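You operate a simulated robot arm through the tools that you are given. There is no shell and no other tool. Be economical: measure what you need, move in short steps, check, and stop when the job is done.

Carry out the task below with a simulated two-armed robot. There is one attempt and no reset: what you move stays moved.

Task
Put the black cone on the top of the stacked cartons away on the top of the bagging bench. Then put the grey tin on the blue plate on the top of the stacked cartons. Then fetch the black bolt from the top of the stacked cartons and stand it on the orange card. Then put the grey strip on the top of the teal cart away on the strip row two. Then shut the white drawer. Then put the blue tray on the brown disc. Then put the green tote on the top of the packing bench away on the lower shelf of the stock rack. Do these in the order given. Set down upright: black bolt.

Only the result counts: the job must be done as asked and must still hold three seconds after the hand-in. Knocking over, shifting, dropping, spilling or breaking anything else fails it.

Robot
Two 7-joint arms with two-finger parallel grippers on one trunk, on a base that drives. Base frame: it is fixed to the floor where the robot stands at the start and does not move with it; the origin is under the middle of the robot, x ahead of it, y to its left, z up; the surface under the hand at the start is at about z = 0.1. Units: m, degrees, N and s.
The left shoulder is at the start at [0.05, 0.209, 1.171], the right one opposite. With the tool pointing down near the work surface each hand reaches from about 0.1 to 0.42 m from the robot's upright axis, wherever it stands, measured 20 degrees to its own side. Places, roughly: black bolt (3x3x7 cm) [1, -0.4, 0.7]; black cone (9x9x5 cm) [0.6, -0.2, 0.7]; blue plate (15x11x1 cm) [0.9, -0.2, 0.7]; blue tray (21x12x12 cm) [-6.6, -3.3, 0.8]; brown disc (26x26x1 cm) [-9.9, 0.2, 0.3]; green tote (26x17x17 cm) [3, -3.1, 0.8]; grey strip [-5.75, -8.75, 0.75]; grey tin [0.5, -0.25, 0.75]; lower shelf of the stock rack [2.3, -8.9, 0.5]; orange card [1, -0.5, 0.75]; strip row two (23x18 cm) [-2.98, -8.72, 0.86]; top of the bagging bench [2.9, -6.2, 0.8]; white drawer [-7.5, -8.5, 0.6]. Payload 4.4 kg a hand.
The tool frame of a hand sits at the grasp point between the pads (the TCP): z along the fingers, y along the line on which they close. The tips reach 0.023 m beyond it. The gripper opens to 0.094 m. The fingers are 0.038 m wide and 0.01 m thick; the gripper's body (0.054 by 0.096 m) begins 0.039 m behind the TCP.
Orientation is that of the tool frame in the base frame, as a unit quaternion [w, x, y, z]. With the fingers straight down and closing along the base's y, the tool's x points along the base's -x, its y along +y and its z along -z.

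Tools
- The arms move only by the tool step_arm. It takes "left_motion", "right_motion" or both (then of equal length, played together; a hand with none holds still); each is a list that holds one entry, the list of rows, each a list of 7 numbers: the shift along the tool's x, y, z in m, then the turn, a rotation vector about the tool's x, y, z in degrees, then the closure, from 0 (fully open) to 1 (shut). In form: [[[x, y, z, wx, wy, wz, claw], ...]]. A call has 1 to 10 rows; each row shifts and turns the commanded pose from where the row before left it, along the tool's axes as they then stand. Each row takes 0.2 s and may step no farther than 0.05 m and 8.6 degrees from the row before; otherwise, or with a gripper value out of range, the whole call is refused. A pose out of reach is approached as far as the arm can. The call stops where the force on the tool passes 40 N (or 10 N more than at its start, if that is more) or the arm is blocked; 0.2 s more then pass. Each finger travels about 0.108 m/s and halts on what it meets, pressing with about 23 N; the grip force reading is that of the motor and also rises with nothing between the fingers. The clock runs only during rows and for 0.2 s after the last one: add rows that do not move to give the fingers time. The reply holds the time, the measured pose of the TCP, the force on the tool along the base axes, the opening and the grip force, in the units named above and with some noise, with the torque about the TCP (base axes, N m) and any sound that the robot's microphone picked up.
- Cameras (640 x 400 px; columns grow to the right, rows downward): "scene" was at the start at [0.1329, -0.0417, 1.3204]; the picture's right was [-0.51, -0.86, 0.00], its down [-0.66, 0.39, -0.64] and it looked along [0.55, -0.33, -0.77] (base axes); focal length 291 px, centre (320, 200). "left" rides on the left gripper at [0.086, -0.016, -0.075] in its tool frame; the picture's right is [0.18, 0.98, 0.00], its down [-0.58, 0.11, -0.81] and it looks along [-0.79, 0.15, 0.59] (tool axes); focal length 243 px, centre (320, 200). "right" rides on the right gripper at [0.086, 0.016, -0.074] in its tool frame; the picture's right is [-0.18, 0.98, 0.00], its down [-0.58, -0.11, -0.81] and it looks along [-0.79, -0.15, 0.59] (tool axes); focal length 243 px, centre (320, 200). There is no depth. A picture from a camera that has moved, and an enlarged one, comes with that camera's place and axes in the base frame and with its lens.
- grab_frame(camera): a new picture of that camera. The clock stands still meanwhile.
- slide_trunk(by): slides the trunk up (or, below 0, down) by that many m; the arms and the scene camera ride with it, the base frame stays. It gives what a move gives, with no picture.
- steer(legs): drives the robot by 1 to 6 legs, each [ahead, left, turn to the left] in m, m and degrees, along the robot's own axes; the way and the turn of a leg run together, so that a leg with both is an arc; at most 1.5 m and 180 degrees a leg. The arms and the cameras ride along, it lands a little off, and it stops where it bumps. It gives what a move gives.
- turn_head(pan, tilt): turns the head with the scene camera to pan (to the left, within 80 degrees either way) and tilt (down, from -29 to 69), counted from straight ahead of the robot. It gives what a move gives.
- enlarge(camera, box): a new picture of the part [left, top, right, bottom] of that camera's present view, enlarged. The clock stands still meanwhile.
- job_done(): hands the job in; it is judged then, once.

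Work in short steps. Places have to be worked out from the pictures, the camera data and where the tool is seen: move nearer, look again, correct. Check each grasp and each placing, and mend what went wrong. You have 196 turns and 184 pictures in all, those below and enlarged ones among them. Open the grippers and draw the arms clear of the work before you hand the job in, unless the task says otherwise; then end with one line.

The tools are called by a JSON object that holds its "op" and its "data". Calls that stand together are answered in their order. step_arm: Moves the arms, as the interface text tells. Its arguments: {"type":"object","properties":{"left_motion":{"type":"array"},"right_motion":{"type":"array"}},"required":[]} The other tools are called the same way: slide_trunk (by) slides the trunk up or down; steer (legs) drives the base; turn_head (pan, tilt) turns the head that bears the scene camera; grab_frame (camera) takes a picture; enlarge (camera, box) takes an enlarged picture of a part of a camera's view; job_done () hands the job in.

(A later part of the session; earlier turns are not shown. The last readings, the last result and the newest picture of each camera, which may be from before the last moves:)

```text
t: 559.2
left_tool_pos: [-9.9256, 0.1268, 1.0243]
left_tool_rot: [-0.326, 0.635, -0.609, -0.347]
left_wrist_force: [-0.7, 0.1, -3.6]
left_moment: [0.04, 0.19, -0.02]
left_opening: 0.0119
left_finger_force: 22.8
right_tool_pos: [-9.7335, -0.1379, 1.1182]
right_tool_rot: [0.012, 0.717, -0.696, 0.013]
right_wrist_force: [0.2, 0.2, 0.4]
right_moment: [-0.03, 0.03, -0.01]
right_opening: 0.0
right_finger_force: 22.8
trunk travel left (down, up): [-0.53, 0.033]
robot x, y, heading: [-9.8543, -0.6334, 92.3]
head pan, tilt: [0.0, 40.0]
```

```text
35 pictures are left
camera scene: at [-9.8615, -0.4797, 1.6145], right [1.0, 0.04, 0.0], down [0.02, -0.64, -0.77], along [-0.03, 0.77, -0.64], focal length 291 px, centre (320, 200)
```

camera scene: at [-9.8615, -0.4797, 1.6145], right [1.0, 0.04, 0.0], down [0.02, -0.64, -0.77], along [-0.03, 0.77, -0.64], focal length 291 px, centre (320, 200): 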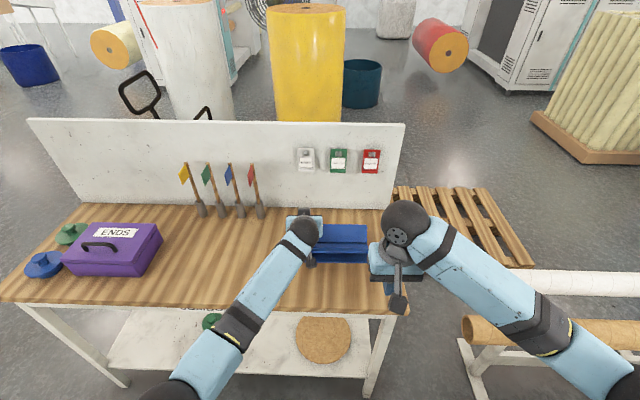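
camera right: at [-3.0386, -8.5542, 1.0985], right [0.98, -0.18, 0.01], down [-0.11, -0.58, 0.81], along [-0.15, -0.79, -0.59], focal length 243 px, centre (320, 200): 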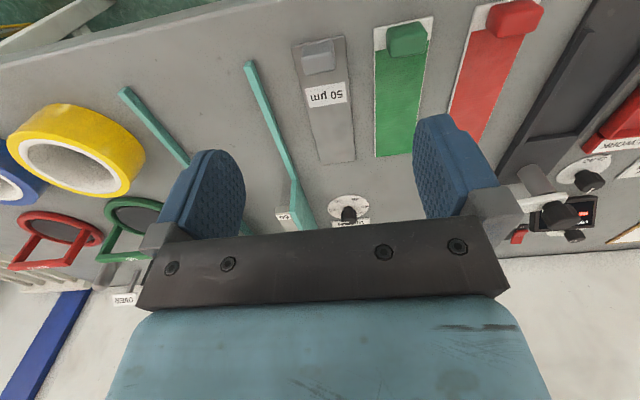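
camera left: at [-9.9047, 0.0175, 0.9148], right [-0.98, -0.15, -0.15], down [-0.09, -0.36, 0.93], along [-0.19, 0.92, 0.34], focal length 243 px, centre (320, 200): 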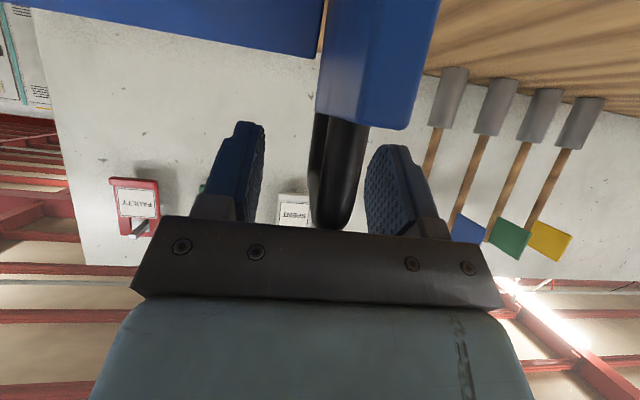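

Tray held level with pitched hand. Back out from the bench, retract the right hand, and lower the trunk fully.

{"op": "steer", "data": {"legs": [[-0.45, 0, -2]]}}

{"op": "slide_trunk", "data": {"by": -0.52}}

{"op": "step_arm", "data": {"left_motion": [[[0.021, 0, 0.0137, 0, 0, 0, 1], [0.021, 0, 0.0137, 0, 0, 0, 1], [0, 0, 0, 0, 0, 0, 1], [0, 0, 0, 0, 0, 0, 1]]], "right_motion": [[[0.04, 0, 0, 0, 0, 0, 1], [0.04, 0, 0, 0, 0, 0, 1], [0.04, 0, 0, 0, 0, 0, 1], [0.02, 0, 0, 0, 0, 0, 1]]]}}

{"op": "grab_frame", "data": {"camera": "scene"}}

```text
t: 561.8
left_tool_pos: [-9.887, -0.3016, 1.0237]
left_tool_rot: [0.333, -0.622, 0.622, 0.339]
left_wrist_force: [-0.1, -0.2, -2.7]
left_moment: [0.0, 0.21, -0.01]
left_opening: 0.0117
left_finger_force: 22.9
right_tool_pos: [-9.7063, -0.5732, 1.1163]
right_tool_rot: [-0.012, -0.703, 0.711, -0.014]
right_wrist_force: [-0.8, 0.4, -0.1]
right_moment: [0.0, -0.01, -0.03]
right_opening: 0.0
right_finger_force: 22.6
trunk travel left (down, up): [-0.53, 0.033]
robot x, y, heading: [-9.8455, -1.0632, 89.7]
head pan, tilt: [0.0, 40.0]
```

```text
refused: -0.52 is not a number from -0.4 to 0.4
```

```text
t: 562.8
left_tool_pos: [-9.8851, -0.3017, 0.9757]
left_tool_rot: [-0.333, 0.623, -0.622, -0.34]
left_wrist_force: [1.1, 0.3, -2.9]
left_moment: [0.05, 0.24, -0.01]
left_opening: 0.012
left_finger_force: 22.6
right_tool_pos: [-9.7085, -0.715, 1.1211]
right_tool_rot: [-0.013, -0.703, 0.711, -0.015]
right_wrist_force: [0.2, 0.3, 0.1]
right_moment: [-0.03, 0.0, 0.01]
right_opening: 0.0
right_finger_force: 23.1
trunk travel left (down, up): [-0.53, 0.033]
robot x, y, heading: [-9.8491, -1.0622, 89.6]
head pan, tilt: [0.0, 40.0]
```

```text
34 pictures are left
camera scene: at [-9.8481, -0.9105, 1.6146], right [1.0, -0.01, 0.0], down [0.0, -0.64, -0.77], along [0.0, 0.77, -0.64], focal length 291 px, centre (320, 200)
```

scene: 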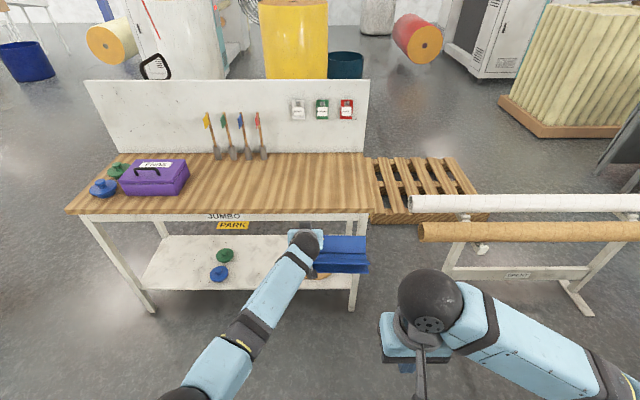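

Shelf is at z≈0.21 and the disc at ≈[-9.88, 0.17]. Lower the trunk fully (two slides), lower the arm a bit, and look.

{"op": "slide_trunk", "data": {"by": -0.4}}

{"op": "slide_trunk", "data": {"by": -0.12}}

{"op": "steer", "data": {"legs": [[0, 0.09, 0]]}}

{"op": "step_arm", "data": {"left_motion": [[[0.021, 0, 0.0137, 0, 0, 0, 1], [0.021, 0, 0.0137, 0, 0, 0, 1], [0, 0, 0, 0, 0, 0, 1]]]}}

{"op": "turn_head", "data": {"pan": 0, "tilt": 25}}

{"op": "grab_frame", "data": {"camera": "scene"}}

```text
t: 566.6
left_tool_pos: [-9.8862, -0.302, 0.5751]
left_tool_rot: [-0.333, 0.623, -0.622, -0.34]
left_wrist_force: [0.1, -0.8, -2.9]
left_moment: [0.02, 0.21, -0.01]
left_opening: 0.0118
left_finger_force: 22.8
right_tool_pos: [-9.7087, -0.7135, 0.7209]
right_tool_rot: [-0.012, -0.702, 0.711, -0.014]
right_wrist_force: [0.8, -0.1, 0.5]
right_moment: [0.01, 0.02, 0.0]
right_opening: 0.0
right_finger_force: 22.9
trunk travel left (down, up): [-0.13, 0.433]
robot x, y, heading: [-9.8516, -1.0591, 89.5]
head pan, tilt: [0.0, 40.0]
```

```text
t: 568.3
left_tool_pos: [-9.8809, -0.2857, 0.6038]
left_tool_rot: [0.351, -0.609, 0.611, 0.364]
left_wrist_force: [1.3, 0.3, -4.1]
left_moment: [0.01, 0.19, -0.03]
left_opening: 0.0119
left_finger_force: 22.9
right_tool_pos: [-9.7053, -0.7228, 0.7017]
right_tool_rot: [-0.005, -0.702, 0.712, -0.002]
right_wrist_force: [0.1, -0.2, -0.6]
right_moment: [-0.02, 0.01, 0.02]
right_opening: 0.0
right_finger_force: 22.8
trunk travel left (down, up): [-0.093, 0.47]
robot x, y, heading: [-9.8486, -1.0615, 89.7]
head pan, tilt: [0.0, 40.0]
stopped: the arm was blocked; the commanded pose is now the measured one
```

```text
t: 569.6
left_tool_pos: [-9.9312, -0.2824, 0.6072]
left_tool_rot: [0.357, -0.608, 0.609, 0.363]
left_wrist_force: [0.3, -0.5, -3.1]
left_moment: [-0.02, 0.22, -0.04]
left_opening: 0.0121
left_finger_force: 23.0
right_tool_pos: [-9.7595, -0.7225, 0.6986]
right_tool_rot: [-0.006, -0.703, 0.711, -0.003]
right_wrist_force: [0.6, 0.6, 0.8]
right_moment: [0.01, -0.02, 0.0]
right_opening: 0.0
right_finger_force: 23.0
trunk travel left (down, up): [-0.093, 0.47]
robot x, y, heading: [-9.9013, -1.0583, 90.1]
head pan, tilt: [0.0, 40.0]
stopped in leg 1: the robot was blocked; the commanded pose is now the measured one
```

```text
t: 570.4
left_tool_pos: [-9.9365, -0.2692, 0.5378]
left_tool_rot: [-0.356, 0.612, -0.609, -0.358]
left_wrist_force: [0.6, -0.2, -4.0]
left_moment: [0.03, 0.16, 0.02]
left_opening: 0.0121
left_finger_force: 22.6
right_tool_pos: [-9.7615, -0.7129, 0.6845]
right_tool_rot: [-0.01, -0.703, 0.711, -0.014]
right_wrist_force: [0.6, 0.2, 0.0]
right_moment: [-0.01, 0.01, 0.02]
right_opening: 0.0
right_finger_force: 23.4
trunk travel left (down, up): [-0.093, 0.47]
robot x, y, heading: [-9.8994, -1.0597, 89.7]
head pan, tilt: [0.0, 40.0]
```

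```text
t: 571.2
left_tool_pos: [-9.9348, -0.2693, 0.5365]
left_tool_rot: [-0.354, 0.613, -0.61, -0.357]
left_wrist_force: [0.4, 0.8, -3.5]
left_moment: [0.02, 0.19, 0.01]
left_opening: 0.0122
left_finger_force: 23.1
right_tool_pos: [-9.7618, -0.7135, 0.6855]
right_tool_rot: [-0.011, -0.703, 0.711, -0.014]
right_wrist_force: [0.9, 0.5, -0.5]
right_moment: [0.01, 0.04, -0.01]
right_opening: 0.0
right_finger_force: 22.5
trunk travel left (down, up): [-0.093, 0.47]
robot x, y, heading: [-9.8976, -1.0596, 89.8]
head pan, tilt: [0.0, 25.0]
```

```text
33 pictures are left
camera scene: at [-9.9015, -0.9048, 1.2015], right [1.0, 0.0, 0.0], down [0.0, -0.42, -0.91], along [0.0, 0.91, -0.42], focal length 291 px, centre (320, 200)
```

scene: 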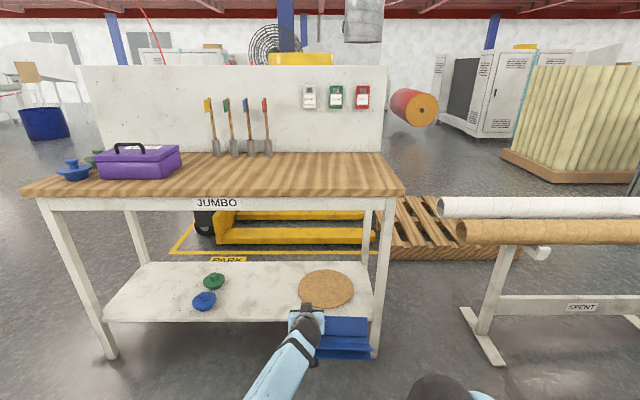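

Disc centre resolves to ≈[-9.874, 0.188, 0.235]. Drive 0.18 m forward to free the rear elbow, then lower the tray to just above shelf height.

{"op": "steer", "data": {"legs": [[0.16, 0, 0]]}}

{"op": "step_arm", "data": {"left_motion": [[[0.026, 0, 0.0147, 0, 0, 0, 1], [0.026, 0, 0.0147, 0, 0, 0, 1], [0.026, 0, 0.0147, 0, 0, 0, 1], [0.026, 0, 0.0147, 0, 0, 0, 1], [0, 0, 0, 0, 0, 0, 1]]]}}

{"op": "grab_frame", "data": {"camera": "scene"}}

```text
t: 572.6
left_tool_pos: [-9.9308, -0.1106, 0.5352]
left_tool_rot: [-0.355, 0.611, -0.611, -0.356]
left_wrist_force: [0.0, -0.2, -4.0]
left_moment: [0.02, 0.2, -0.02]
left_opening: 0.0123
left_finger_force: 22.6
right_tool_pos: [-9.7601, -0.5547, 0.6862]
right_tool_rot: [-0.011, -0.702, 0.712, -0.013]
right_wrist_force: [-0.3, 0.7, 0.7]
right_moment: [-0.01, 0.01, -0.03]
right_opening: 0.0
right_finger_force: 23.3
trunk travel left (down, up): [-0.093, 0.47]
robot x, y, heading: [-9.8996, -0.9034, 89.4]
head pan, tilt: [0.0, 25.0]
```

```text
t: 573.8
left_tool_pos: [-9.9304, -0.1099, 0.4337]
left_tool_rot: [-0.354, 0.612, -0.612, -0.356]
left_wrist_force: [-0.4, -1.2, -2.6]
left_moment: [-0.01, 0.22, -0.01]
left_opening: 0.0121
left_finger_force: 23.3
left hand out of reach, approached as far as the arm can: row 4
right_tool_pos: [-9.7589, -0.5536, 0.6847]
right_tool_rot: [-0.012, -0.703, 0.711, -0.014]
right_wrist_force: [-0.3, 0.1, 0.2]
right_moment: [0.01, 0.01, -0.01]
right_opening: 0.0
right_finger_force: 22.9
trunk travel left (down, up): [-0.093, 0.47]
robot x, y, heading: [-9.9018, -0.899, 89.6]
head pan, tilt: [0.0, 25.0]
```

```text
32 pictures are left
camera scene: at [-9.8993, -0.7429, 1.2012], right [1.0, -0.01, 0.0], down [0.0, -0.42, -0.91], along [0.01, 0.91, -0.42], focal length 291 px, centre (320, 200)
```

scene: 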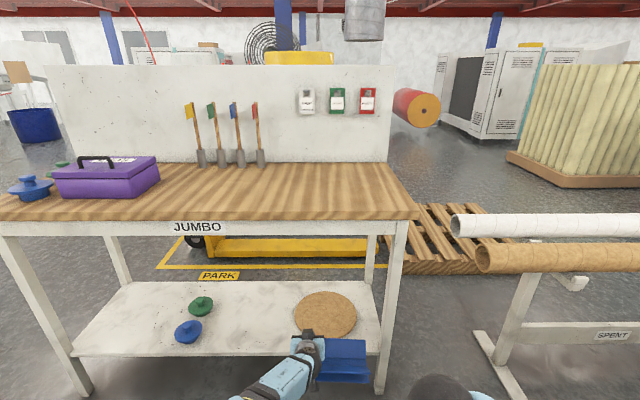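

Clear to insert. Shift left 4 cm and drive forward 0.29 m, then look.

{"op": "steer", "data": {"legs": [[0, 0.04, 0], [0.292, 0, 0]]}}

{"op": "turn_head", "data": {"pan": 0, "tilt": 45}}

{"op": "grab_frame", "data": {"camera": "left"}}

{"op": "grab_frame", "data": {"camera": "scene"}}

```text
t: 576.4
left_tool_pos: [-9.9762, 0.1737, 0.4323]
left_tool_rot: [-0.352, 0.615, -0.609, -0.357]
left_wrist_force: [0.5, 0.4, -3.1]
left_moment: [0.02, 0.18, 0.02]
left_opening: 0.0123
left_finger_force: 23.3
right_tool_pos: [-9.8011, -0.2693, 0.6853]
right_tool_rot: [-0.012, -0.706, 0.708, -0.014]
right_wrist_force: [0.3, -0.4, -0.5]
right_moment: [0.01, -0.01, -0.01]
right_opening: 0.0
right_finger_force: 22.7
trunk travel left (down, up): [-0.093, 0.47]
robot x, y, heading: [-9.9403, -0.6181, 90.3]
head pan, tilt: [0.0, 25.0]
```

```text
t: 577.2
left_tool_pos: [-9.976, 0.1736, 0.4326]
left_tool_rot: [-0.352, 0.615, -0.608, -0.358]
left_wrist_force: [-0.5, 0.1, -3.6]
left_moment: [0.02, 0.21, 0.0]
left_opening: 0.0122
left_finger_force: 23.3
right_tool_pos: [-9.8013, -0.2698, 0.6848]
right_tool_rot: [-0.011, -0.706, 0.708, -0.015]
right_wrist_force: [-0.2, -0.4, 0.3]
right_moment: [0.01, 0.01, 0.02]
right_opening: 0.0
right_finger_force: 22.3
trunk travel left (down, up): [-0.093, 0.47]
robot x, y, heading: [-9.9378, -0.6174, 90.0]
head pan, tilt: [0.0, 45.0]
```

```text
31 pictures are left
camera left: at [-9.9591, 0.0647, 0.3966], right [-0.98, -0.1, -0.16], down [-0.1, -0.41, 0.91], along [-0.16, 0.91, 0.39], focal length 243 px, centre (320, 200)
```

left: 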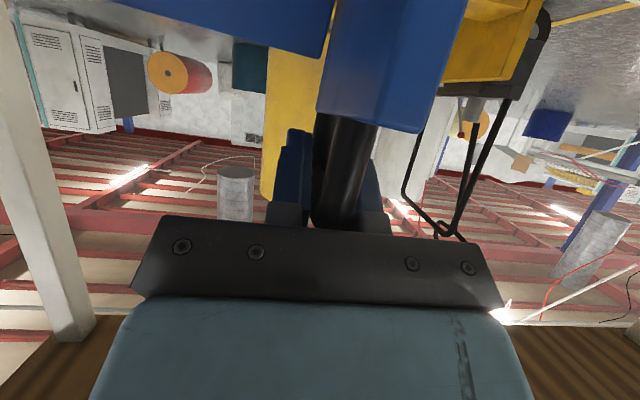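

```text
30 pictures are left
camera scene: at [-9.9393, -0.4711, 1.1707], right [1.0, 0.0, 0.0], down [0.0, -0.71, -0.71], along [0.0, 0.71, -0.71], focal length 291 px, centre (320, 200)
```

scene: 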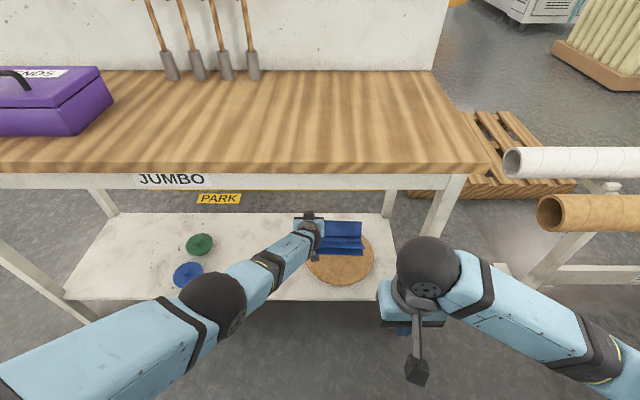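

Tray is above the disc, ~2 cm left of centre. Shift right 2 cm with the arm and lower by trunk.

{"op": "step_arm", "data": {"left_motion": [[[0, -0.011, 0, 0, 0, 0, 1], [0, -0.011, 0, 0, 0, 0, 1], [0, 0, 0, 0, 0, 0, 1]]]}}

{"op": "slide_trunk", "data": {"by": -0.045}}

```text
t: 578.0
left_tool_pos: [-9.965, 0.1713, 0.4384]
left_tool_rot: [-0.352, 0.615, -0.608, -0.358]
left_wrist_force: [-0.5, 0.7, -3.2]
left_moment: [0.04, 0.2, -0.03]
left_opening: 0.0122
left_finger_force: 23.0
left hand out of reach, approached as far as the arm can: row 1, 2
right_tool_pos: [-9.7999, -0.2701, 0.6852]
right_tool_rot: [-0.011, -0.706, 0.708, -0.015]
right_wrist_force: [0.9, -0.1, 0.4]
right_moment: [-0.02, 0.01, 0.01]
right_opening: 0.0
right_finger_force: 23.0
trunk travel left (down, up): [-0.093, 0.47]
robot x, y, heading: [-9.9406, -0.6203, 90.0]
head pan, tilt: [0.0, 45.0]
```

```text
t: 578.9
left_tool_pos: [-9.9644, 0.1721, 0.394]
left_tool_rot: [-0.352, 0.615, -0.608, -0.357]
left_wrist_force: [0.5, 0.0, -3.0]
left_moment: [-0.02, 0.19, 0.0]
left_opening: 0.0121
left_finger_force: 22.6
right_tool_pos: [-9.8022, -0.2693, 0.6402]
right_tool_rot: [-0.012, -0.706, 0.708, -0.014]
right_wrist_force: [0.8, -0.3, 0.0]
right_moment: [0.0, 0.0, -0.03]
right_opening: 0.0001
right_finger_force: 22.9
trunk travel left (down, up): [-0.048, 0.515]
robot x, y, heading: [-9.9394, -0.62, 90.1]
head pan, tilt: [0.0, 45.0]
```

Not yet down; slide 1 cm at a time and shift the base right 1 cm is unnecessary. Lower 15 mm more.

{"op": "slide_trunk", "data": {"by": -0.012}}

{"op": "slide_trunk", "data": {"by": -0.008}}

{"op": "enlarge", "data": {"camera": "scene", "box": [270, 190, 410, 300]}}

```text
t: 579.5
left_tool_pos: [-9.9645, 0.1716, 0.3807]
left_tool_rot: [-0.352, 0.615, -0.609, -0.357]
left_wrist_force: [0.1, 0.5, -3.4]
left_moment: [0.05, 0.19, 0.01]
left_opening: 0.0125
left_finger_force: 23.1
right_tool_pos: [-9.8014, -0.2702, 0.6277]
right_tool_rot: [-0.013, -0.706, 0.708, -0.014]
right_wrist_force: [0.9, -0.9, -0.2]
right_moment: [0.02, 0.01, 0.01]
right_opening: 0.0
right_finger_force: 23.3
trunk travel left (down, up): [-0.036, 0.527]
robot x, y, heading: [-9.9391, -0.6174, 90.4]
head pan, tilt: [0.0, 45.0]
```

```text
t: 580.1
left_tool_pos: [-9.9641, 0.1729, 0.3751]
left_tool_rot: [-0.352, 0.615, -0.608, -0.358]
left_wrist_force: [-0.1, 0.8, -3.7]
left_moment: [0.01, 0.22, -0.02]
left_opening: 0.0118
left_finger_force: 23.0
right_tool_pos: [-9.8016, -0.2692, 0.619]
right_tool_rot: [-0.012, -0.706, 0.708, -0.014]
right_wrist_force: [0.5, 0.6, -0.2]
right_moment: [-0.01, -0.01, -0.03]
right_opening: 0.0001
right_finger_force: 22.3
trunk travel left (down, up): [-0.028, 0.535]
robot x, y, heading: [-9.9394, -0.6176, 90.2]
head pan, tilt: [0.0, 45.0]
```

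```text
3.64 times, centred on (340, 245) of scene
camera zoom: at [-9.9394, -0.4713, 1.1056], right [1.0, 0.0, 0.0], down [0.0, -0.71, -0.71], along [0.0, 0.71, -0.71], focal length 1057 px, centre (247, 36)
```

zoom: 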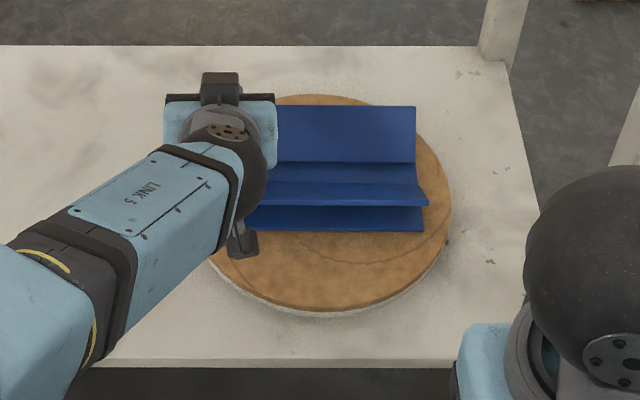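

Tray is over the disc. Keep lowering with the remaining trunk travel.

{"op": "slide_trunk", "data": {"by": -0.01}}

{"op": "slide_trunk", "data": {"by": -0.008}}

{"op": "slide_trunk", "data": {"by": -0.008}}

```text
t: 580.6
left_tool_pos: [-9.9649, 0.1728, 0.3666]
left_tool_rot: [-0.353, 0.614, -0.608, -0.358]
left_wrist_force: [-0.5, 5.1, 8.7]
left_moment: [-0.22, -0.06, 0.06]
left_opening: 0.012
left_finger_force: 23.1
right_tool_pos: [-9.8019, -0.2702, 0.6104]
right_tool_rot: [-0.011, -0.705, 0.709, -0.013]
right_wrist_force: [0.2, 0.1, -0.2]
right_moment: [-0.02, 0.03, 0.01]
right_opening: 0.0
right_finger_force: 22.8
trunk travel left (down, up): [-0.018, 0.545]
robot x, y, heading: [-9.9359, -0.6178, 90.2]
head pan, tilt: [0.0, 45.0]
```

```text
t: 581.2
left_tool_pos: [-9.9633, 0.1726, 0.3593]
left_tool_rot: [-0.354, 0.614, -0.608, -0.358]
left_wrist_force: [1.6, 8.1, 17.4]
left_moment: [0.34, -0.02, 0.14]
left_opening: 0.0118
left_finger_force: 23.0
right_tool_pos: [-9.8012, -0.2715, 0.6029]
right_tool_rot: [-0.01, -0.706, 0.708, -0.013]
right_wrist_force: [0.4, -0.3, 0.6]
right_moment: [0.01, -0.01, 0.03]
right_opening: 0.0
right_finger_force: 22.9
trunk travel left (down, up): [-0.01, 0.553]
robot x, y, heading: [-9.9391, -0.616, 90.2]
head pan, tilt: [0.0, 45.0]
```

```text
t: 581.8
left_tool_pos: [-9.9629, 0.1715, 0.3528]
left_tool_rot: [-0.355, 0.613, -0.607, -0.36]
left_wrist_force: [-1.2, -7.8, 34.7]
left_moment: [-0.46, -0.05, -0.16]
left_opening: 0.0119
left_finger_force: 23.5
right_tool_pos: [-9.8013, -0.2699, 0.5962]
right_tool_rot: [-0.009, -0.706, 0.708, -0.011]
right_wrist_force: [-0.2, 0.8, -0.2]
right_moment: [0.01, -0.03, 0.03]
right_opening: 0.0003
right_finger_force: 23.0
trunk travel left (down, up): [-0.002, 0.561]
robot x, y, heading: [-9.9357, -0.62, 90.3]
head pan, tilt: [0.0, 45.0]
```

Seated firmly. Ease up 5 mm, open, and withdraw along the tool axis; then back out.

{"op": "slide_trunk", "data": {"by": 0.006}}

{"op": "step_arm", "data": {"left_motion": [[[0, 0, 0, 0, 0, 0, 0.7], [0, 0, 0, 0, 0, 0, 0.4], [0, 0, 0, 0, 0, 0, 0.3], [0, 0, -0.02, 0, 0, 0, 0.3], [0, 0, -0.03, 0, 0, 0, 0.3], [0, 0, -0.04, 0, 0, 0, 0.3], [0, 0, -0.03, 0, 0, 0, 0.3]]]}}

{"op": "grab_frame", "data": {"camera": "scene"}}

```text
t: 582.3
left_tool_pos: [-9.9643, 0.1702, 0.3523]
left_tool_rot: [-0.352, 0.615, -0.608, -0.357]
left_wrist_force: [2.9, -0.2, 12.3]
left_moment: [0.09, -0.02, -0.08]
left_opening: 0.012
left_finger_force: 23.1
right_tool_pos: [-9.8007, -0.2704, 0.5999]
right_tool_rot: [-0.011, -0.706, 0.708, -0.014]
right_wrist_force: [-0.1, -0.4, 0.7]
right_moment: [0.07, -0.02, 0.0]
right_opening: 0.0
right_finger_force: 22.9
trunk travel left (down, up): [-0.008, 0.555]
robot x, y, heading: [-9.938, -0.6177, 90.3]
head pan, tilt: [0.0, 45.0]
```

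```text
t: 583.6
left_tool_pos: [-9.9851, 0.2342, 0.5556]
left_tool_rot: [-0.413, 0.568, -0.562, -0.436]
left_wrist_force: [0.4, -0.1, -0.3]
left_moment: [0.01, 0.0, 0.07]
left_opening: 0.0656
left_finger_force: 0.0
right_tool_pos: [-9.8002, -0.2697, 0.5997]
right_tool_rot: [-0.012, -0.706, 0.708, -0.013]
right_wrist_force: [0.2, 0.7, 0.8]
right_moment: [0.04, 0.02, -0.01]
right_opening: 0.0
right_finger_force: 22.8
trunk travel left (down, up): [-0.008, 0.555]
robot x, y, heading: [-9.9407, -0.6175, 90.2]
head pan, tilt: [0.0, 45.0]
stopped in row 6 (left hand): the arm was blocked; the commanded pose is now the measured one
```

```text
28 pictures are left
camera scene: at [-9.9382, -0.4728, 1.0853], right [1.0, 0.0, 0.0], down [0.0, -0.71, -0.71], along [0.0, 0.71, -0.71], focal length 291 px, centre (320, 200)
```

scene: 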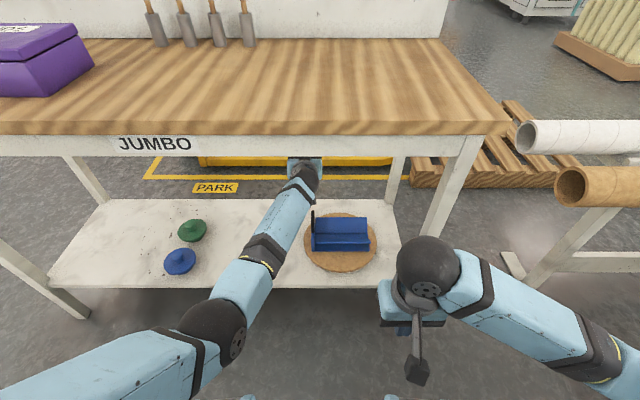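

Tray stands on the disc. The hand floats above it under the table top; back straight out.

{"op": "steer", "data": {"legs": [[-0.4, 0, 0]]}}

{"op": "grab_frame", "data": {"camera": "scene"}}

```text
t: 585.8
left_tool_pos: [-9.9601, -0.0967, 0.5575]
left_tool_rot: [0.421, -0.562, 0.568, 0.43]
left_wrist_force: [-0.3, -0.6, 0.1]
left_moment: [-0.06, 0.01, 0.0]
left_opening: 0.0659
left_finger_force: 0.0
right_tool_pos: [-9.7925, -0.606, 0.5983]
right_tool_rot: [-0.013, -0.7, 0.714, -0.014]
right_wrist_force: [0.1, -0.8, 0.1]
right_moment: [0.02, -0.04, 0.01]
right_opening: 0.0
right_finger_force: 22.5
trunk travel left (down, up): [-0.008, 0.555]
robot x, y, heading: [-9.9344, -0.9458, 88.9]
head pan, tilt: [0.0, 45.0]
stopped in leg 1: the robot was blocked; the commanded pose is now the measured one
```

```text
27 pictures are left
camera scene: at [-9.9339, -0.8036, 1.0847], right [1.0, -0.02, 0.0], down [-0.01, -0.71, -0.71], along [0.01, 0.71, -0.71], focal length 291 px, centre (320, 200)
```

scene: 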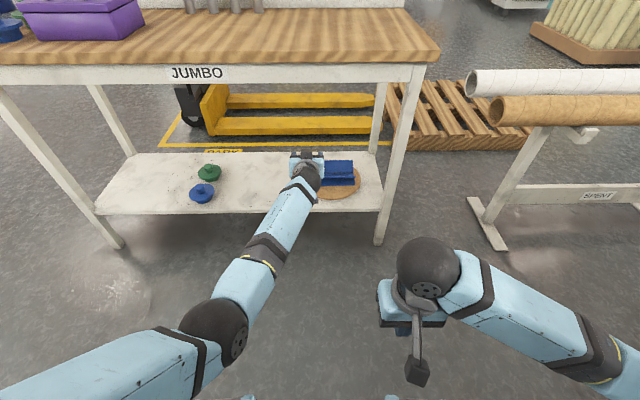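

Raise the trunk, bring the left hand back to pointing down, and tuck both hands forward for travel.

{"op": "slide_trunk", "data": {"by": 0.4}}

{"op": "step_arm", "data": {"left_motion": [[[0, 0, 0, 0, 8.2, 0, 0], [0, 0, 0, 0, 8.2, 0, 0], [0, 0, 0, 0, 8.2, 0, 0], [0, 0, 0, 0, 8.2, 0, 0], [0, 0, 0, 0, 8.2, 0, 0], [0, 0, 0, 0, 8.2, 0, 0], [0, 0, 0, 0, 8.2, 0, 0], [0, 0, 0, 0, 8.2, 0, 0], [0, 0, 0, 0, 8.2, 0, 0]]], "right_motion": [[[-0.03, 0, 0, 0, 0, 0, 0.5], [-0.03, 0, 0, 0, 0, 0, 0], [-0.03, 0, 0, 0, 0, 0, 0], [-0.03, 0, 0, 0, 0, 0, 0], [-0.03, 0, 0, 0, 0, 0, 0], [-0.03, 0, 0, 0, 0, 0, 0], [-0.03, 0, 0, 0, 0, 0, 0], [0, 0, 0, 0, 0, 0, 0], [0, 0, 0, 0, 0, 0, 0]]]}}

{"op": "grab_frame", "data": {"camera": "scene"}}

```text
t: 589.6
left_tool_pos: [-9.9597, -0.098, 0.9572]
left_tool_rot: [0.421, -0.562, 0.567, 0.43]
left_wrist_force: [-0.4, 0.2, 0.0]
left_moment: [0.0, 0.02, -0.03]
left_opening: 0.0659
left_finger_force: 0.0
right_tool_pos: [-9.7921, -0.6066, 0.9994]
right_tool_rot: [-0.012, -0.699, 0.715, -0.014]
right_wrist_force: [0.8, 0.0, 0.6]
right_moment: [-0.01, 0.03, 0.02]
right_opening: 0.0
right_finger_force: 22.8
trunk travel left (down, up): [-0.408, 0.155]
robot x, y, heading: [-9.9354, -0.9468, 88.8]
head pan, tilt: [0.0, 45.0]
```

```text
t: 591.6
left_tool_pos: [-9.9698, -0.1176, 0.9639]
left_tool_rot: [-0.047, 0.706, -0.705, -0.056]
left_wrist_force: [0.2, 0.4, 0.0]
left_moment: [0.0, 0.0, -0.02]
left_opening: 0.0938
left_finger_force: 0.2
left hand out of reach, approached as far as the arm can: row 7, 8, 9
right_tool_pos: [-9.7883, -0.3928, 0.9924]
right_tool_rot: [-0.012, -0.699, 0.714, -0.014]
right_wrist_force: [0.1, 0.0, -0.7]
right_moment: [-0.02, 0.0, 0.0]
right_opening: 0.0942
right_finger_force: 0.1
trunk travel left (down, up): [-0.408, 0.155]
robot x, y, heading: [-9.9371, -0.9498, 88.8]
head pan, tilt: [0.0, 45.0]
```

```text
26 pictures are left
camera scene: at [-9.9339, -0.8034, 1.4856], right [1.0, -0.02, 0.0], down [-0.01, -0.71, -0.71], along [0.01, 0.71, -0.71], focal length 291 px, centre (320, 200)
```

scene: 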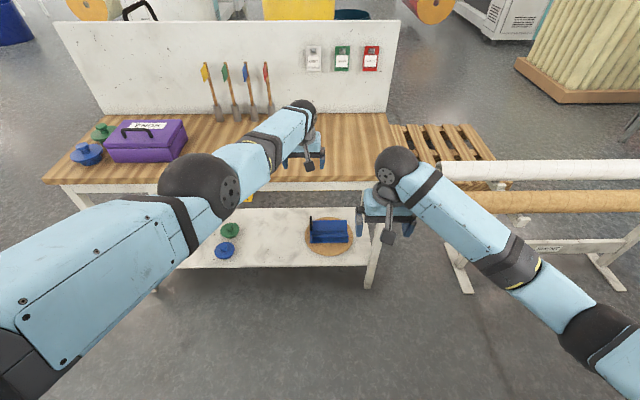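

Tray is fully on the disc. Move up and strafe east to the aisle mouth, extending the right hand, then look east for a wider way out.

{"op": "step_arm", "data": {"right_motion": [[[-0.04, 0.01, 0, 0, 0, 0, 0], [-0.04, 0.01, 0, 0, 0, 0, 0], [-0.04, 0.01, 0, 0, 0, 0, 0]]]}}

{"op": "steer", "data": {"legs": [[0.26, 0, 1], [0, -1.3, 0], [0, -1.25, 0]]}}

{"op": "turn_head", "data": {"pan": -75, "tilt": 15}}

{"op": "grab_frame", "data": {"camera": "scene"}}

```text
t: 592.4
left_tool_pos: [-9.9703, -0.1175, 0.9629]
left_tool_rot: [-0.047, 0.705, -0.705, -0.057]
left_wrist_force: [-0.2, 1.2, 0.0]
left_moment: [0.0, 0.02, -0.01]
left_opening: 0.0943
left_finger_force: 0.2
right_tool_pos: [-9.8141, -0.2707, 0.9838]
right_tool_rot: [-0.012, -0.699, 0.715, -0.016]
right_wrist_force: [0.9, 0.4, 0.1]
right_moment: [0.0, 0.01, 0.0]
right_opening: 0.0939
right_finger_force: 0.1
trunk travel left (down, up): [-0.408, 0.155]
robot x, y, heading: [-9.9356, -0.9509, 88.7]
head pan, tilt: [0.0, 45.0]
```

```text
t: 615.9
left_tool_pos: [-7.4853, 0.1652, 0.9629]
left_tool_rot: [-0.046, 0.713, -0.697, -0.057]
left_wrist_force: [-0.8, -0.6, 0.2]
left_moment: [0.0, -0.01, -0.01]
left_opening: 0.0941
left_finger_force: 0.1
right_tool_pos: [-7.3266, 0.0138, 0.9846]
right_tool_rot: [-0.013, -0.706, 0.708, -0.015]
right_wrist_force: [-0.6, 0.8, 0.3]
right_moment: [0.0, 0.02, -0.02]
right_opening: 0.0938
right_finger_force: 0.1
trunk travel left (down, up): [-0.408, 0.155]
robot x, y, heading: [-7.434, -0.6663, 90.2]
head pan, tilt: [0.0, 45.0]
```

```text
t: 617.4
left_tool_pos: [-7.4863, 0.1649, 0.9638]
left_tool_rot: [-0.046, 0.713, -0.697, -0.057]
left_wrist_force: [0.1, -0.8, 0.7]
left_moment: [-0.01, -0.01, -0.02]
left_opening: 0.094
left_finger_force: 0.1
right_tool_pos: [-7.3256, 0.0131, 0.9843]
right_tool_rot: [0.012, 0.707, -0.707, 0.015]
right_wrist_force: [-0.7, -0.4, 0.1]
right_moment: [-0.01, 0.01, -0.04]
right_opening: 0.094
right_finger_force: 0.1
trunk travel left (down, up): [-0.408, 0.155]
robot x, y, heading: [-7.4393, -0.6672, 90.1]
head pan, tilt: [-75.0, 15.0]
```

```text
25 pictures are left
camera scene: at [-7.3449, -0.5772, 1.5325], right [0.26, -0.96, 0.0], down [-0.25, -0.07, -0.97], along [0.93, 0.26, -0.26], focal length 291 px, centre (320, 200)
```

scene: 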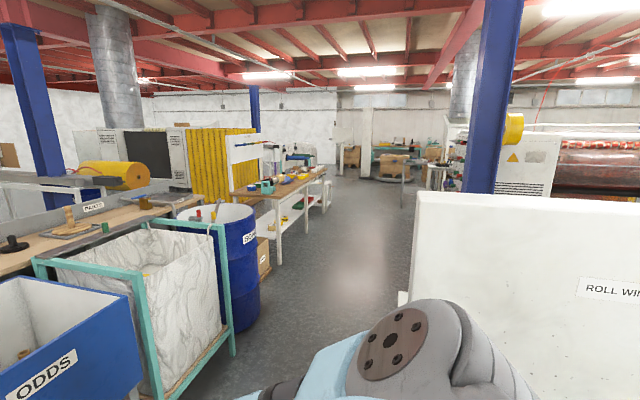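

A wide aisle runs east from here. Raise the trunk, turn east and drive along it.

{"op": "slide_trunk", "data": {"by": 0.14}}

{"op": "steer", "data": {"legs": [[0, 0, -90], [1.3, 0.5, 0], [1.4, 0.05, 0], [1.4, 0, 0]]}}

{"op": "turn_head", "data": {"pan": 0, "tilt": 20}}

{"op": "grab_frame", "data": {"camera": "scene"}}

```text
t: 619.0
left_tool_pos: [-7.4862, 0.1657, 1.1038]
left_tool_rot: [-0.045, 0.712, -0.698, -0.057]
left_wrist_force: [0.4, -1.5, -0.8]
left_moment: [-0.04, -0.02, 0.01]
left_opening: 0.0942
left_finger_force: 0.0
right_tool_pos: [-7.3269, 0.0134, 1.1245]
right_tool_rot: [0.012, 0.707, -0.707, 0.015]
right_wrist_force: [-0.4, 0.1, -1.0]
right_moment: [0.01, -0.02, -0.01]
right_opening: 0.0939
right_finger_force: 0.0
trunk travel left (down, up): [-0.548, 0.015]
robot x, y, heading: [-7.4314, -0.6647, 90.4]
head pan, tilt: [-75.0, 15.0]
```

```text
t: 622.5
left_tool_pos: [-6.6413, -0.4169, 1.1044]
left_tool_rot: [0.073, -0.128, 0.989, 0.016]
left_wrist_force: [0.7, -0.8, 0.5]
left_moment: [0.11, 0.06, -0.02]
left_opening: 0.0941
left_finger_force: 0.1
right_tool_pos: [-6.7766, -0.5639, 1.131]
right_tool_rot: [-0.014, -0.153, 0.988, 0.011]
right_wrist_force: [-2.2, 30.1, 5.4]
right_moment: [-1.83, -0.19, 0.44]
right_opening: 0.0812
right_finger_force: 0.1
trunk travel left (down, up): [-0.548, 0.015]
robot x, y, heading: [-7.4371, -0.6618, 13.6]
head pan, tilt: [-75.0, 15.0]
stopped in leg 1: the force on the tool passed its limit at 90 N (the readings are from after the stop); the commanded pose is now the measured one
```

```text
t: 624.0
left_tool_pos: [-6.6427, -0.4122, 1.1059]
left_tool_rot: [0.075, -0.127, 0.989, 0.011]
left_wrist_force: [0.4, -0.1, 0.5]
left_moment: [0.01, -0.03, 0.02]
left_opening: 0.094
left_finger_force: 0.0
right_tool_pos: [-6.7764, -0.5664, 1.1294]
right_tool_rot: [-0.016, -0.145, 0.989, 0.006]
right_wrist_force: [-9.0, 32.2, 2.8]
right_moment: [-1.82, -0.53, 0.12]
right_opening: 0.0788
right_finger_force: 0.0
trunk travel left (down, up): [-0.548, 0.015]
robot x, y, heading: [-7.4366, -0.662, 13.5]
head pan, tilt: [0.0, 20.0]
```

```text
24 pictures are left
camera scene: at [-7.2881, -0.6134, 1.6648], right [0.23, -0.97, 0.01], down [-0.33, -0.09, -0.94], along [0.92, 0.21, -0.34], focal length 291 px, centre (320, 200)
```

scene: 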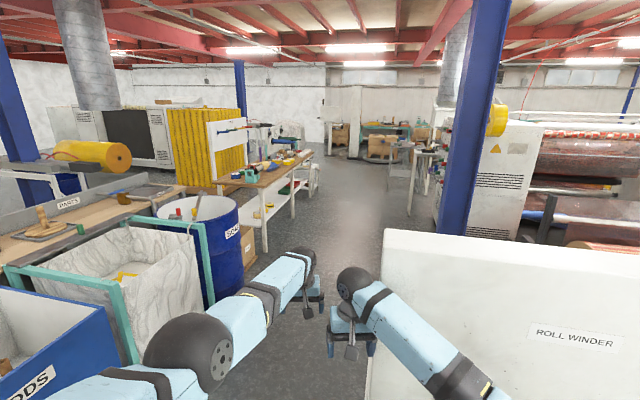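

The right hand touched the ROLL WINDER board. Rotate back, strafe left into the aisle's middle, straighten, and go on.

{"op": "steer", "data": {"legs": [[0, 0, 7], [0, 0.46, 0], [0, 0, -19], [1.3, 0.08, 0], [1.4, 0, 0], [1.4, 0, 0]]}}

{"op": "grab_frame", "data": {"camera": "scene"}}

```text
t: 649.2
left_tool_pos: [-2.7414, 0.2416, 1.1043]
left_tool_rot: [0.073, -0.053, 0.996, 0.013]
left_wrist_force: [0.5, 0.3, 0.6]
left_moment: [0.01, 0.03, -0.01]
left_opening: 0.094
left_finger_force: 0.1
right_tool_pos: [-2.8944, 0.1013, 1.1259]
right_tool_rot: [-0.017, -0.067, 0.998, 0.01]
right_wrist_force: [-0.9, -0.5, 0.3]
right_moment: [-0.03, 0.02, -0.03]
right_opening: 0.094
right_finger_force: 0.0
trunk travel left (down, up): [-0.548, 0.015]
robot x, y, heading: [-3.5651, 0.121, 4.9]
head pan, tilt: [0.0, 20.0]
```

```text
23 pictures are left
camera scene: at [-3.4073, 0.1326, 1.6644], right [0.08, -1.0, 0.0], down [-0.34, -0.03, -0.94], along [0.94, 0.08, -0.34], focal length 291 px, centre (320, 200)
```

scene: 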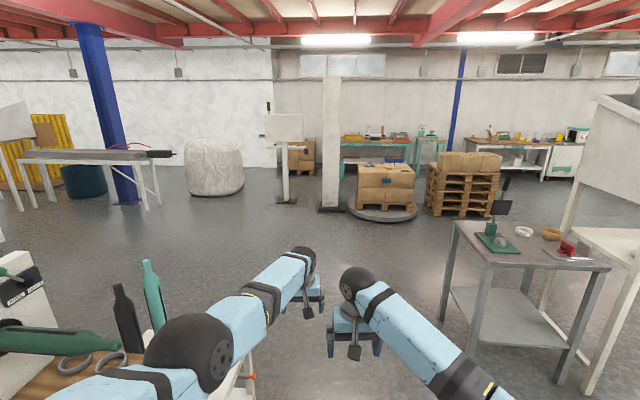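

Open floor ahead. Drive east, turn south before the cartons, and follow the known corridor.

{"op": "steer", "data": {"legs": [[0, 0, -5], [1.4, -0.1, 0], [1.4, -0.2, 0], [0, 0, -90], [1.1, 0.3, 0], [1.2, 0.1, 0]]}}

{"op": "steer", "data": {"legs": [[0.85, 0.85, 0], [0, 0, 90], [0.4, 0.1, 0]]}}

{"op": "turn_head", "data": {"pan": 0, "tilt": 25}}

{"op": "grab_frame", "data": {"camera": "scene"}}

```text
t: 678.2
left_tool_pos: [-0.1798, -3.2471, 1.1028]
left_tool_rot: [0.058, 0.686, 0.724, -0.044]
left_wrist_force: [0.2, -0.5, -0.1]
left_moment: [0.0, -0.02, -0.01]
left_opening: 0.0939
left_finger_force: 0.2
right_tool_pos: [-0.3115, -3.0866, 1.1269]
right_tool_rot: [-0.004, 0.676, 0.736, 0.02]
right_wrist_force: [0.7, 0.2, 1.0]
right_moment: [0.01, 0.01, 0.0]
right_opening: 0.0938
right_finger_force: 0.1
trunk travel left (down, up): [-0.548, 0.015]
robot x, y, heading: [-0.2628, -2.4148, -88.0]
head pan, tilt: [0.0, 20.0]
```

```text
t: 692.0
left_tool_pos: [1.8475, -3.015, 1.1051]
left_tool_rot: [0.074, -0.037, 0.997, 0.01]
left_wrist_force: [0.1, -0.6, -0.3]
left_moment: [-0.01, -0.01, -0.01]
left_opening: 0.0941
left_finger_force: 0.0
right_tool_pos: [1.6918, -3.1484, 1.1265]
right_tool_rot: [-0.015, -0.051, 0.999, 0.01]
right_wrist_force: [0.8, 1.2, -0.1]
right_moment: [0.01, 0.02, -0.01]
right_opening: 0.0939
right_finger_force: 0.0
trunk travel left (down, up): [-0.548, 0.015]
robot x, y, heading: [1.0234, -3.1056, 3.0]
head pan, tilt: [0.0, 20.0]
```

```text
t: 692.6
left_tool_pos: [1.8485, -3.0139, 1.1032]
left_tool_rot: [0.073, -0.036, 0.997, 0.011]
left_wrist_force: [0.2, -0.6, 0.2]
left_moment: [-0.01, 0.01, 0.01]
left_opening: 0.094
left_finger_force: 0.1
right_tool_pos: [1.6935, -3.1487, 1.1255]
right_tool_rot: [-0.017, -0.051, 0.998, 0.01]
right_wrist_force: [-0.2, 0.2, -0.4]
right_moment: [0.0, 0.01, -0.03]
right_opening: 0.0937
right_finger_force: 0.1
trunk travel left (down, up): [-0.548, 0.015]
robot x, y, heading: [1.0203, -3.104, 3.0]
head pan, tilt: [0.0, 25.0]
```

```text
22 pictures are left
camera scene: at [1.18, -3.101, 1.6562], right [0.05, -1.0, 0.0], down [-0.42, -0.02, -0.91], along [0.91, 0.05, -0.42], focal length 291 px, centre (320, 200)
```

scene: 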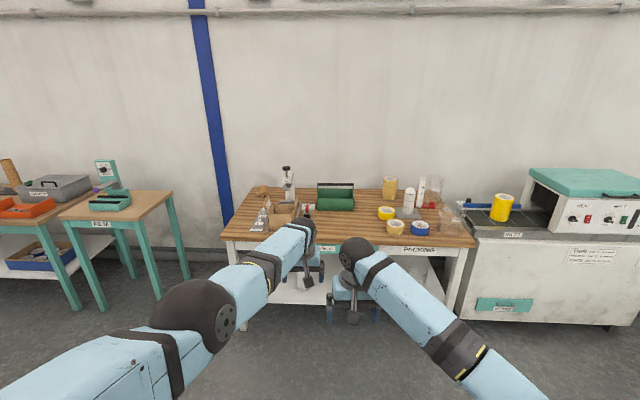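

The green tote is on the packing bench ahead. Zoom on it.

{"op": "enlarge", "data": {"camera": "scene", "box": [240, 160, 460, 260]}}

```text
2.91 times, centred on (350, 210) of scene
camera zoom: at [1.18, -3.101, 1.6562], right [0.05, -1.0, 0.0], down [-0.42, -0.02, -0.91], along [0.91, 0.05, -0.42], focal length 845 px, centre (233, 171)
```

zoom: 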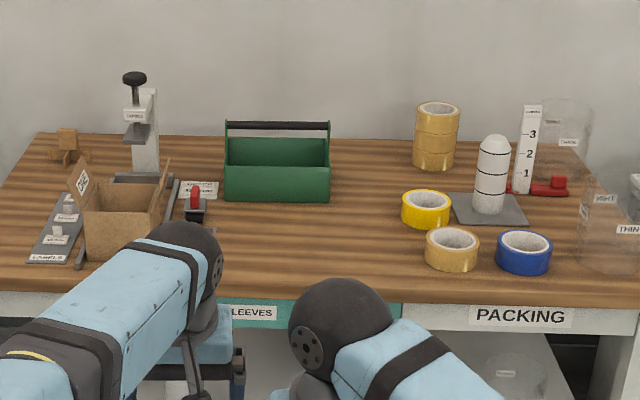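

The tote has a lengthwise top handle bar at ≈[2.97, -3.107, 0.945]. I'll grip it with the right hand pointing forward, fingers above and below the bar. First retract the left hand and rotate the right hand.

{"op": "step_arm", "data": {"right_motion": [[[0, 0, 0, 4.94, -4.94, -4.94, 0], [0, 0, 0, 4.94, -4.94, -4.94, 0], [0, 0, 0, 4.94, -4.94, -4.94, 0], [0, 0, 0, 4.94, -4.94, -4.94, 0], [0, 0, 0, 4.94, -4.94, -4.94, 0], [0, 0, 0, 4.94, -4.94, -4.94, 0], [0, 0, 0, 4.94, -4.94, -4.94, 0], [0, 0, 0, 4.94, -4.94, -4.94, 0], [0, 0, 0, 4.94, -4.94, -4.94, 0], [0, 0, 0, 4.94, -4.94, -4.94, 0]]], "left_motion": [[[0.04, 0.01, 0, 0, 0, 0, 0], [0.04, 0.01, 0, 0, 0, 0, 0], [0.04, 0.01, 0, 0, 0, 0, 0], [0.04, 0.01, 0, 0, 0, 0, 0], [0.04, 0.01, 0, 0, 0, 0, 0], [0.04, 0.01, 0, 0, 0, 0, 0], [0.04, 0.01, 0, 0, 0, 0, 0], [0.04, 0.01, 0, 0, 0, 0, 0], [0.04, 0.01, 0, 0, 0, 0, 0], [0, 0, 0, 0, 0, 0, 0]]]}}

{"op": "step_arm", "data": {"right_motion": [[[0, 0, 0, 4.94, -4.94, -4.94, 0], [0, 0, 0, 4.94, -4.94, -4.94, 0], [0, 0, 0, 4.94, -4.94, -4.94, 0], [0, 0, 0, 4.94, -4.94, -4.94, 0], [0, 0, 0, 0, 0, 0, 0]]]}}

{"op": "grab_frame", "data": {"camera": "scene"}}

```text
t: 694.2
left_tool_pos: [1.6581, -2.9301, 1.1715]
left_tool_rot: [0.173, -0.05, 0.983, 0.042]
left_wrist_force: [0.3, 0.0, -0.4]
left_moment: [-0.01, 0.01, -0.03]
left_opening: 0.0939
left_finger_force: 0.0
right_tool_pos: [1.6912, -3.1488, 1.1274]
right_tool_rot: [0.271, -0.316, 0.876, -0.243]
right_wrist_force: [0.0, 0.3, -0.9]
right_moment: [0.01, -0.02, 0.01]
right_opening: 0.0938
right_finger_force: 0.0
trunk travel left (down, up): [-0.548, 0.015]
robot x, y, heading: [1.0234, -3.1056, 2.8]
head pan, tilt: [0.0, 25.0]
stopped in row 7 (left hand): the arm was blocked; the commanded pose is now the measured one
```

```text
t: 695.4
left_tool_pos: [1.6576, -2.9292, 1.1697]
left_tool_rot: [0.172, -0.05, 0.983, 0.042]
left_wrist_force: [0.4, 0.2, 0.1]
left_moment: [0.01, -0.01, 0.0]
left_opening: 0.094
left_finger_force: 0.1
right_tool_pos: [1.6923, -3.1482, 1.1263]
right_tool_rot: [0.42, -0.446, 0.697, -0.373]
right_wrist_force: [0.6, -0.2, 0.5]
right_moment: [-0.01, 0.01, -0.01]
right_opening: 0.0941
right_finger_force: 0.0
trunk travel left (down, up): [-0.548, 0.015]
robot x, y, heading: [1.0194, -3.1052, 3.2]
head pan, tilt: [0.0, 25.0]
```

```text
20 pictures are left
camera scene: at [1.1798, -3.1007, 1.6562], right [0.05, -1.0, 0.0], down [-0.42, -0.02, -0.91], along [0.91, 0.05, -0.42], focal length 291 px, centre (320, 200)
```

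scene: 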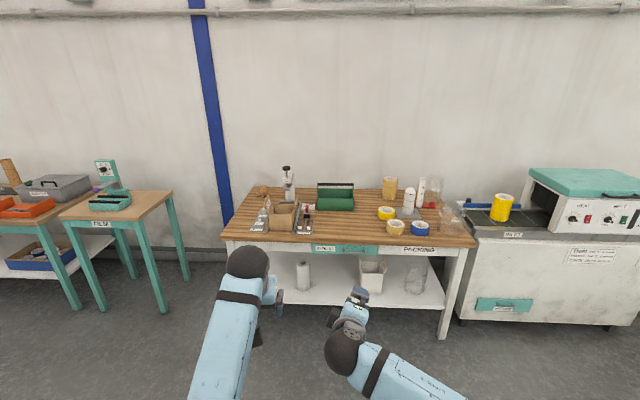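

Rotation is working. Finish the last 29° on the right hand, raise the left hand clear, then approach and lower the trunk.

{"op": "step_arm", "data": {"right_motion": [[[0, 0, 0, 5.05, -2.95, -4.3, 0], [0, 0, 0, 5.05, -2.95, -4.3, 0], [0, 0, 0, 5.05, -2.95, -4.3, 0], [0, 0, 0, 5.05, -2.95, -4.3, 0]]], "left_motion": [[[0, 0.01, -0.04, 0, 0, 0, 0], [0, 0.01, -0.04, 0, 0, 0, 0], [0, 0.01, -0.04, 0, 0, 0, 0], [0, 0.01, -0.04, 0, 0, 0, 0]]]}}

{"op": "steer", "data": {"legs": [[0, 0, -3], [0.88, 0.03, 0]]}}

{"op": "slide_trunk", "data": {"by": -0.17}}

{"op": "grab_frame", "data": {"camera": "scene"}}

```text
t: 696.2
left_tool_pos: [1.6237, -2.8423, 1.2589]
left_tool_rot: [0.171, -0.075, 0.976, 0.109]
left_wrist_force: [0.1, -0.4, -0.3]
left_moment: [0.01, 0.0, 0.02]
left_opening: 0.0941
left_finger_force: 0.0
left hand out of reach, approached as far as the arm can: row 3, 4
right_tool_pos: [1.6923, -3.1479, 1.1258]
right_tool_rot: [0.486, -0.492, 0.547, -0.472]
right_wrist_force: [-0.1, 0.2, 0.0]
right_moment: [0.0, -0.03, 0.0]
right_opening: 0.0938
right_finger_force: 0.1
trunk travel left (down, up): [-0.548, 0.015]
robot x, y, heading: [1.0251, -3.108, 3.1]
head pan, tilt: [0.0, 25.0]
stopped in row 4 (left hand): the arm was blocked; the commanded pose is now the measured one
```

```text
t: 701.3
left_tool_pos: [2.5093, -2.8591, 1.259]
left_tool_rot: [0.174, -0.042, 0.979, 0.102]
left_wrist_force: [1.2, -0.4, 0.7]
left_moment: [0.0, 0.06, -0.01]
left_opening: 0.0939
left_finger_force: 0.0
right_tool_pos: [2.5554, -3.1699, 1.126]
right_tool_rot: [0.47, -0.473, 0.563, -0.489]
right_wrist_force: [0.1, -0.3, 0.3]
right_moment: [-0.01, 0.01, -0.03]
right_opening: 0.0938
right_finger_force: 0.0
trunk travel left (down, up): [-0.548, 0.015]
robot x, y, heading: [1.8911, -3.0797, -0.6]
head pan, tilt: [0.0, 25.0]
```

```text
t: 703.2
left_tool_pos: [2.5091, -2.8597, 1.0889]
left_tool_rot: [0.174, -0.042, 0.979, 0.103]
left_wrist_force: [-0.6, 0.0, 0.1]
left_moment: [0.01, 0.01, -0.01]
left_opening: 0.094
left_finger_force: 0.0
right_tool_pos: [2.556, -3.1687, 0.9559]
right_tool_rot: [0.47, -0.472, 0.563, -0.489]
right_wrist_force: [-0.8, 0.1, -0.6]
right_moment: [0.02, 0.01, 0.02]
right_opening: 0.0938
right_finger_force: 0.0
trunk travel left (down, up): [-0.378, 0.185]
robot x, y, heading: [1.8932, -3.0836, -0.9]
head pan, tilt: [0.0, 25.0]
```

```text
19 pictures are left
camera scene: at [2.0487, -3.0871, 1.4863], right [-0.01, -1.0, 0.0], down [-0.42, 0.01, -0.91], along [0.91, -0.01, -0.42], focal length 291 px, centre (320, 200)
```

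scene: 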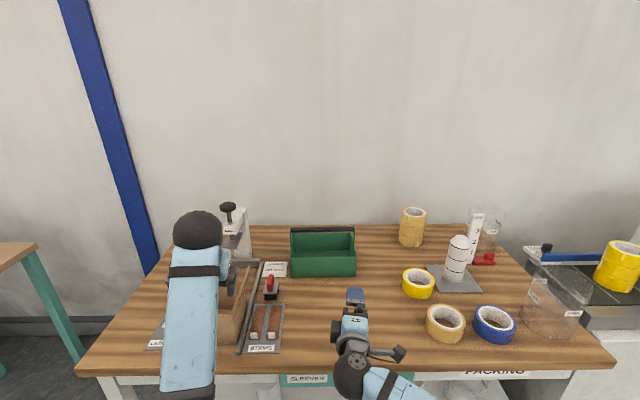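

Bar triangulates to [2.932, -3.107, 0.963]. Align and advance to ~8 cm short of it, then check with the right camera.

{"op": "step_arm", "data": {"right_motion": [[[-0.035, -0.01, 0.03, 0, 0, 0, 0.35], [-0.035, -0.01, 0.03, 0, 0, 0, 0.35], [-0.034, -0.01, 0.03, 0, 0, 0, 0.35], [0, 0, 0.045, 0, 0, 0, 0.35], [0, 0, 0.045, 0, 0, 0, 0.35], [0, 0, 0.045, 0, 0, 0, 0.35], [0, 0, 0.045, 0, 0, 0, 0.35], [0, 0, 0.02, 0, 0, 0, 0.35]]]}}

{"op": "grab_frame", "data": {"camera": "right"}}

```text
t: 705.0
left_tool_pos: [2.5098, -2.8593, 1.088]
left_tool_rot: [0.173, -0.042, 0.979, 0.103]
left_wrist_force: [0.0, 0.0, -0.5]
left_moment: [-0.03, 0.0, 0.01]
left_opening: 0.0939
left_finger_force: 0.0
right_tool_pos: [2.8092, -3.1172, 0.9804]
right_tool_rot: [0.471, -0.472, 0.562, -0.49]
right_wrist_force: [0.4, 1.4, -0.1]
right_moment: [0.03, 0.0, -0.04]
right_opening: 0.0611
right_finger_force: 0.0
right hand out of reach, approached as far as the arm can: row 7, 8
trunk travel left (down, up): [-0.378, 0.185]
robot x, y, heading: [1.8876, -3.0798, -0.8]
head pan, tilt: [0.0, 25.0]
```

```text
18 pictures are left
camera right: at [2.7245, -3.1922, 0.9635], right [-0.05, 0.26, -0.97], down [-0.73, 0.65, 0.21], along [0.69, 0.71, 0.15], focal length 243 px, centre (320, 200)
```

right: 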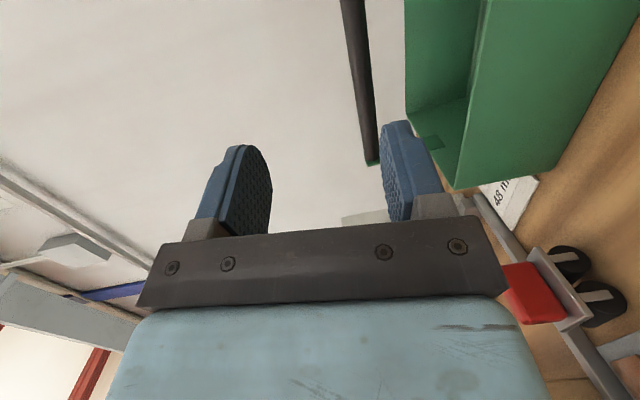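

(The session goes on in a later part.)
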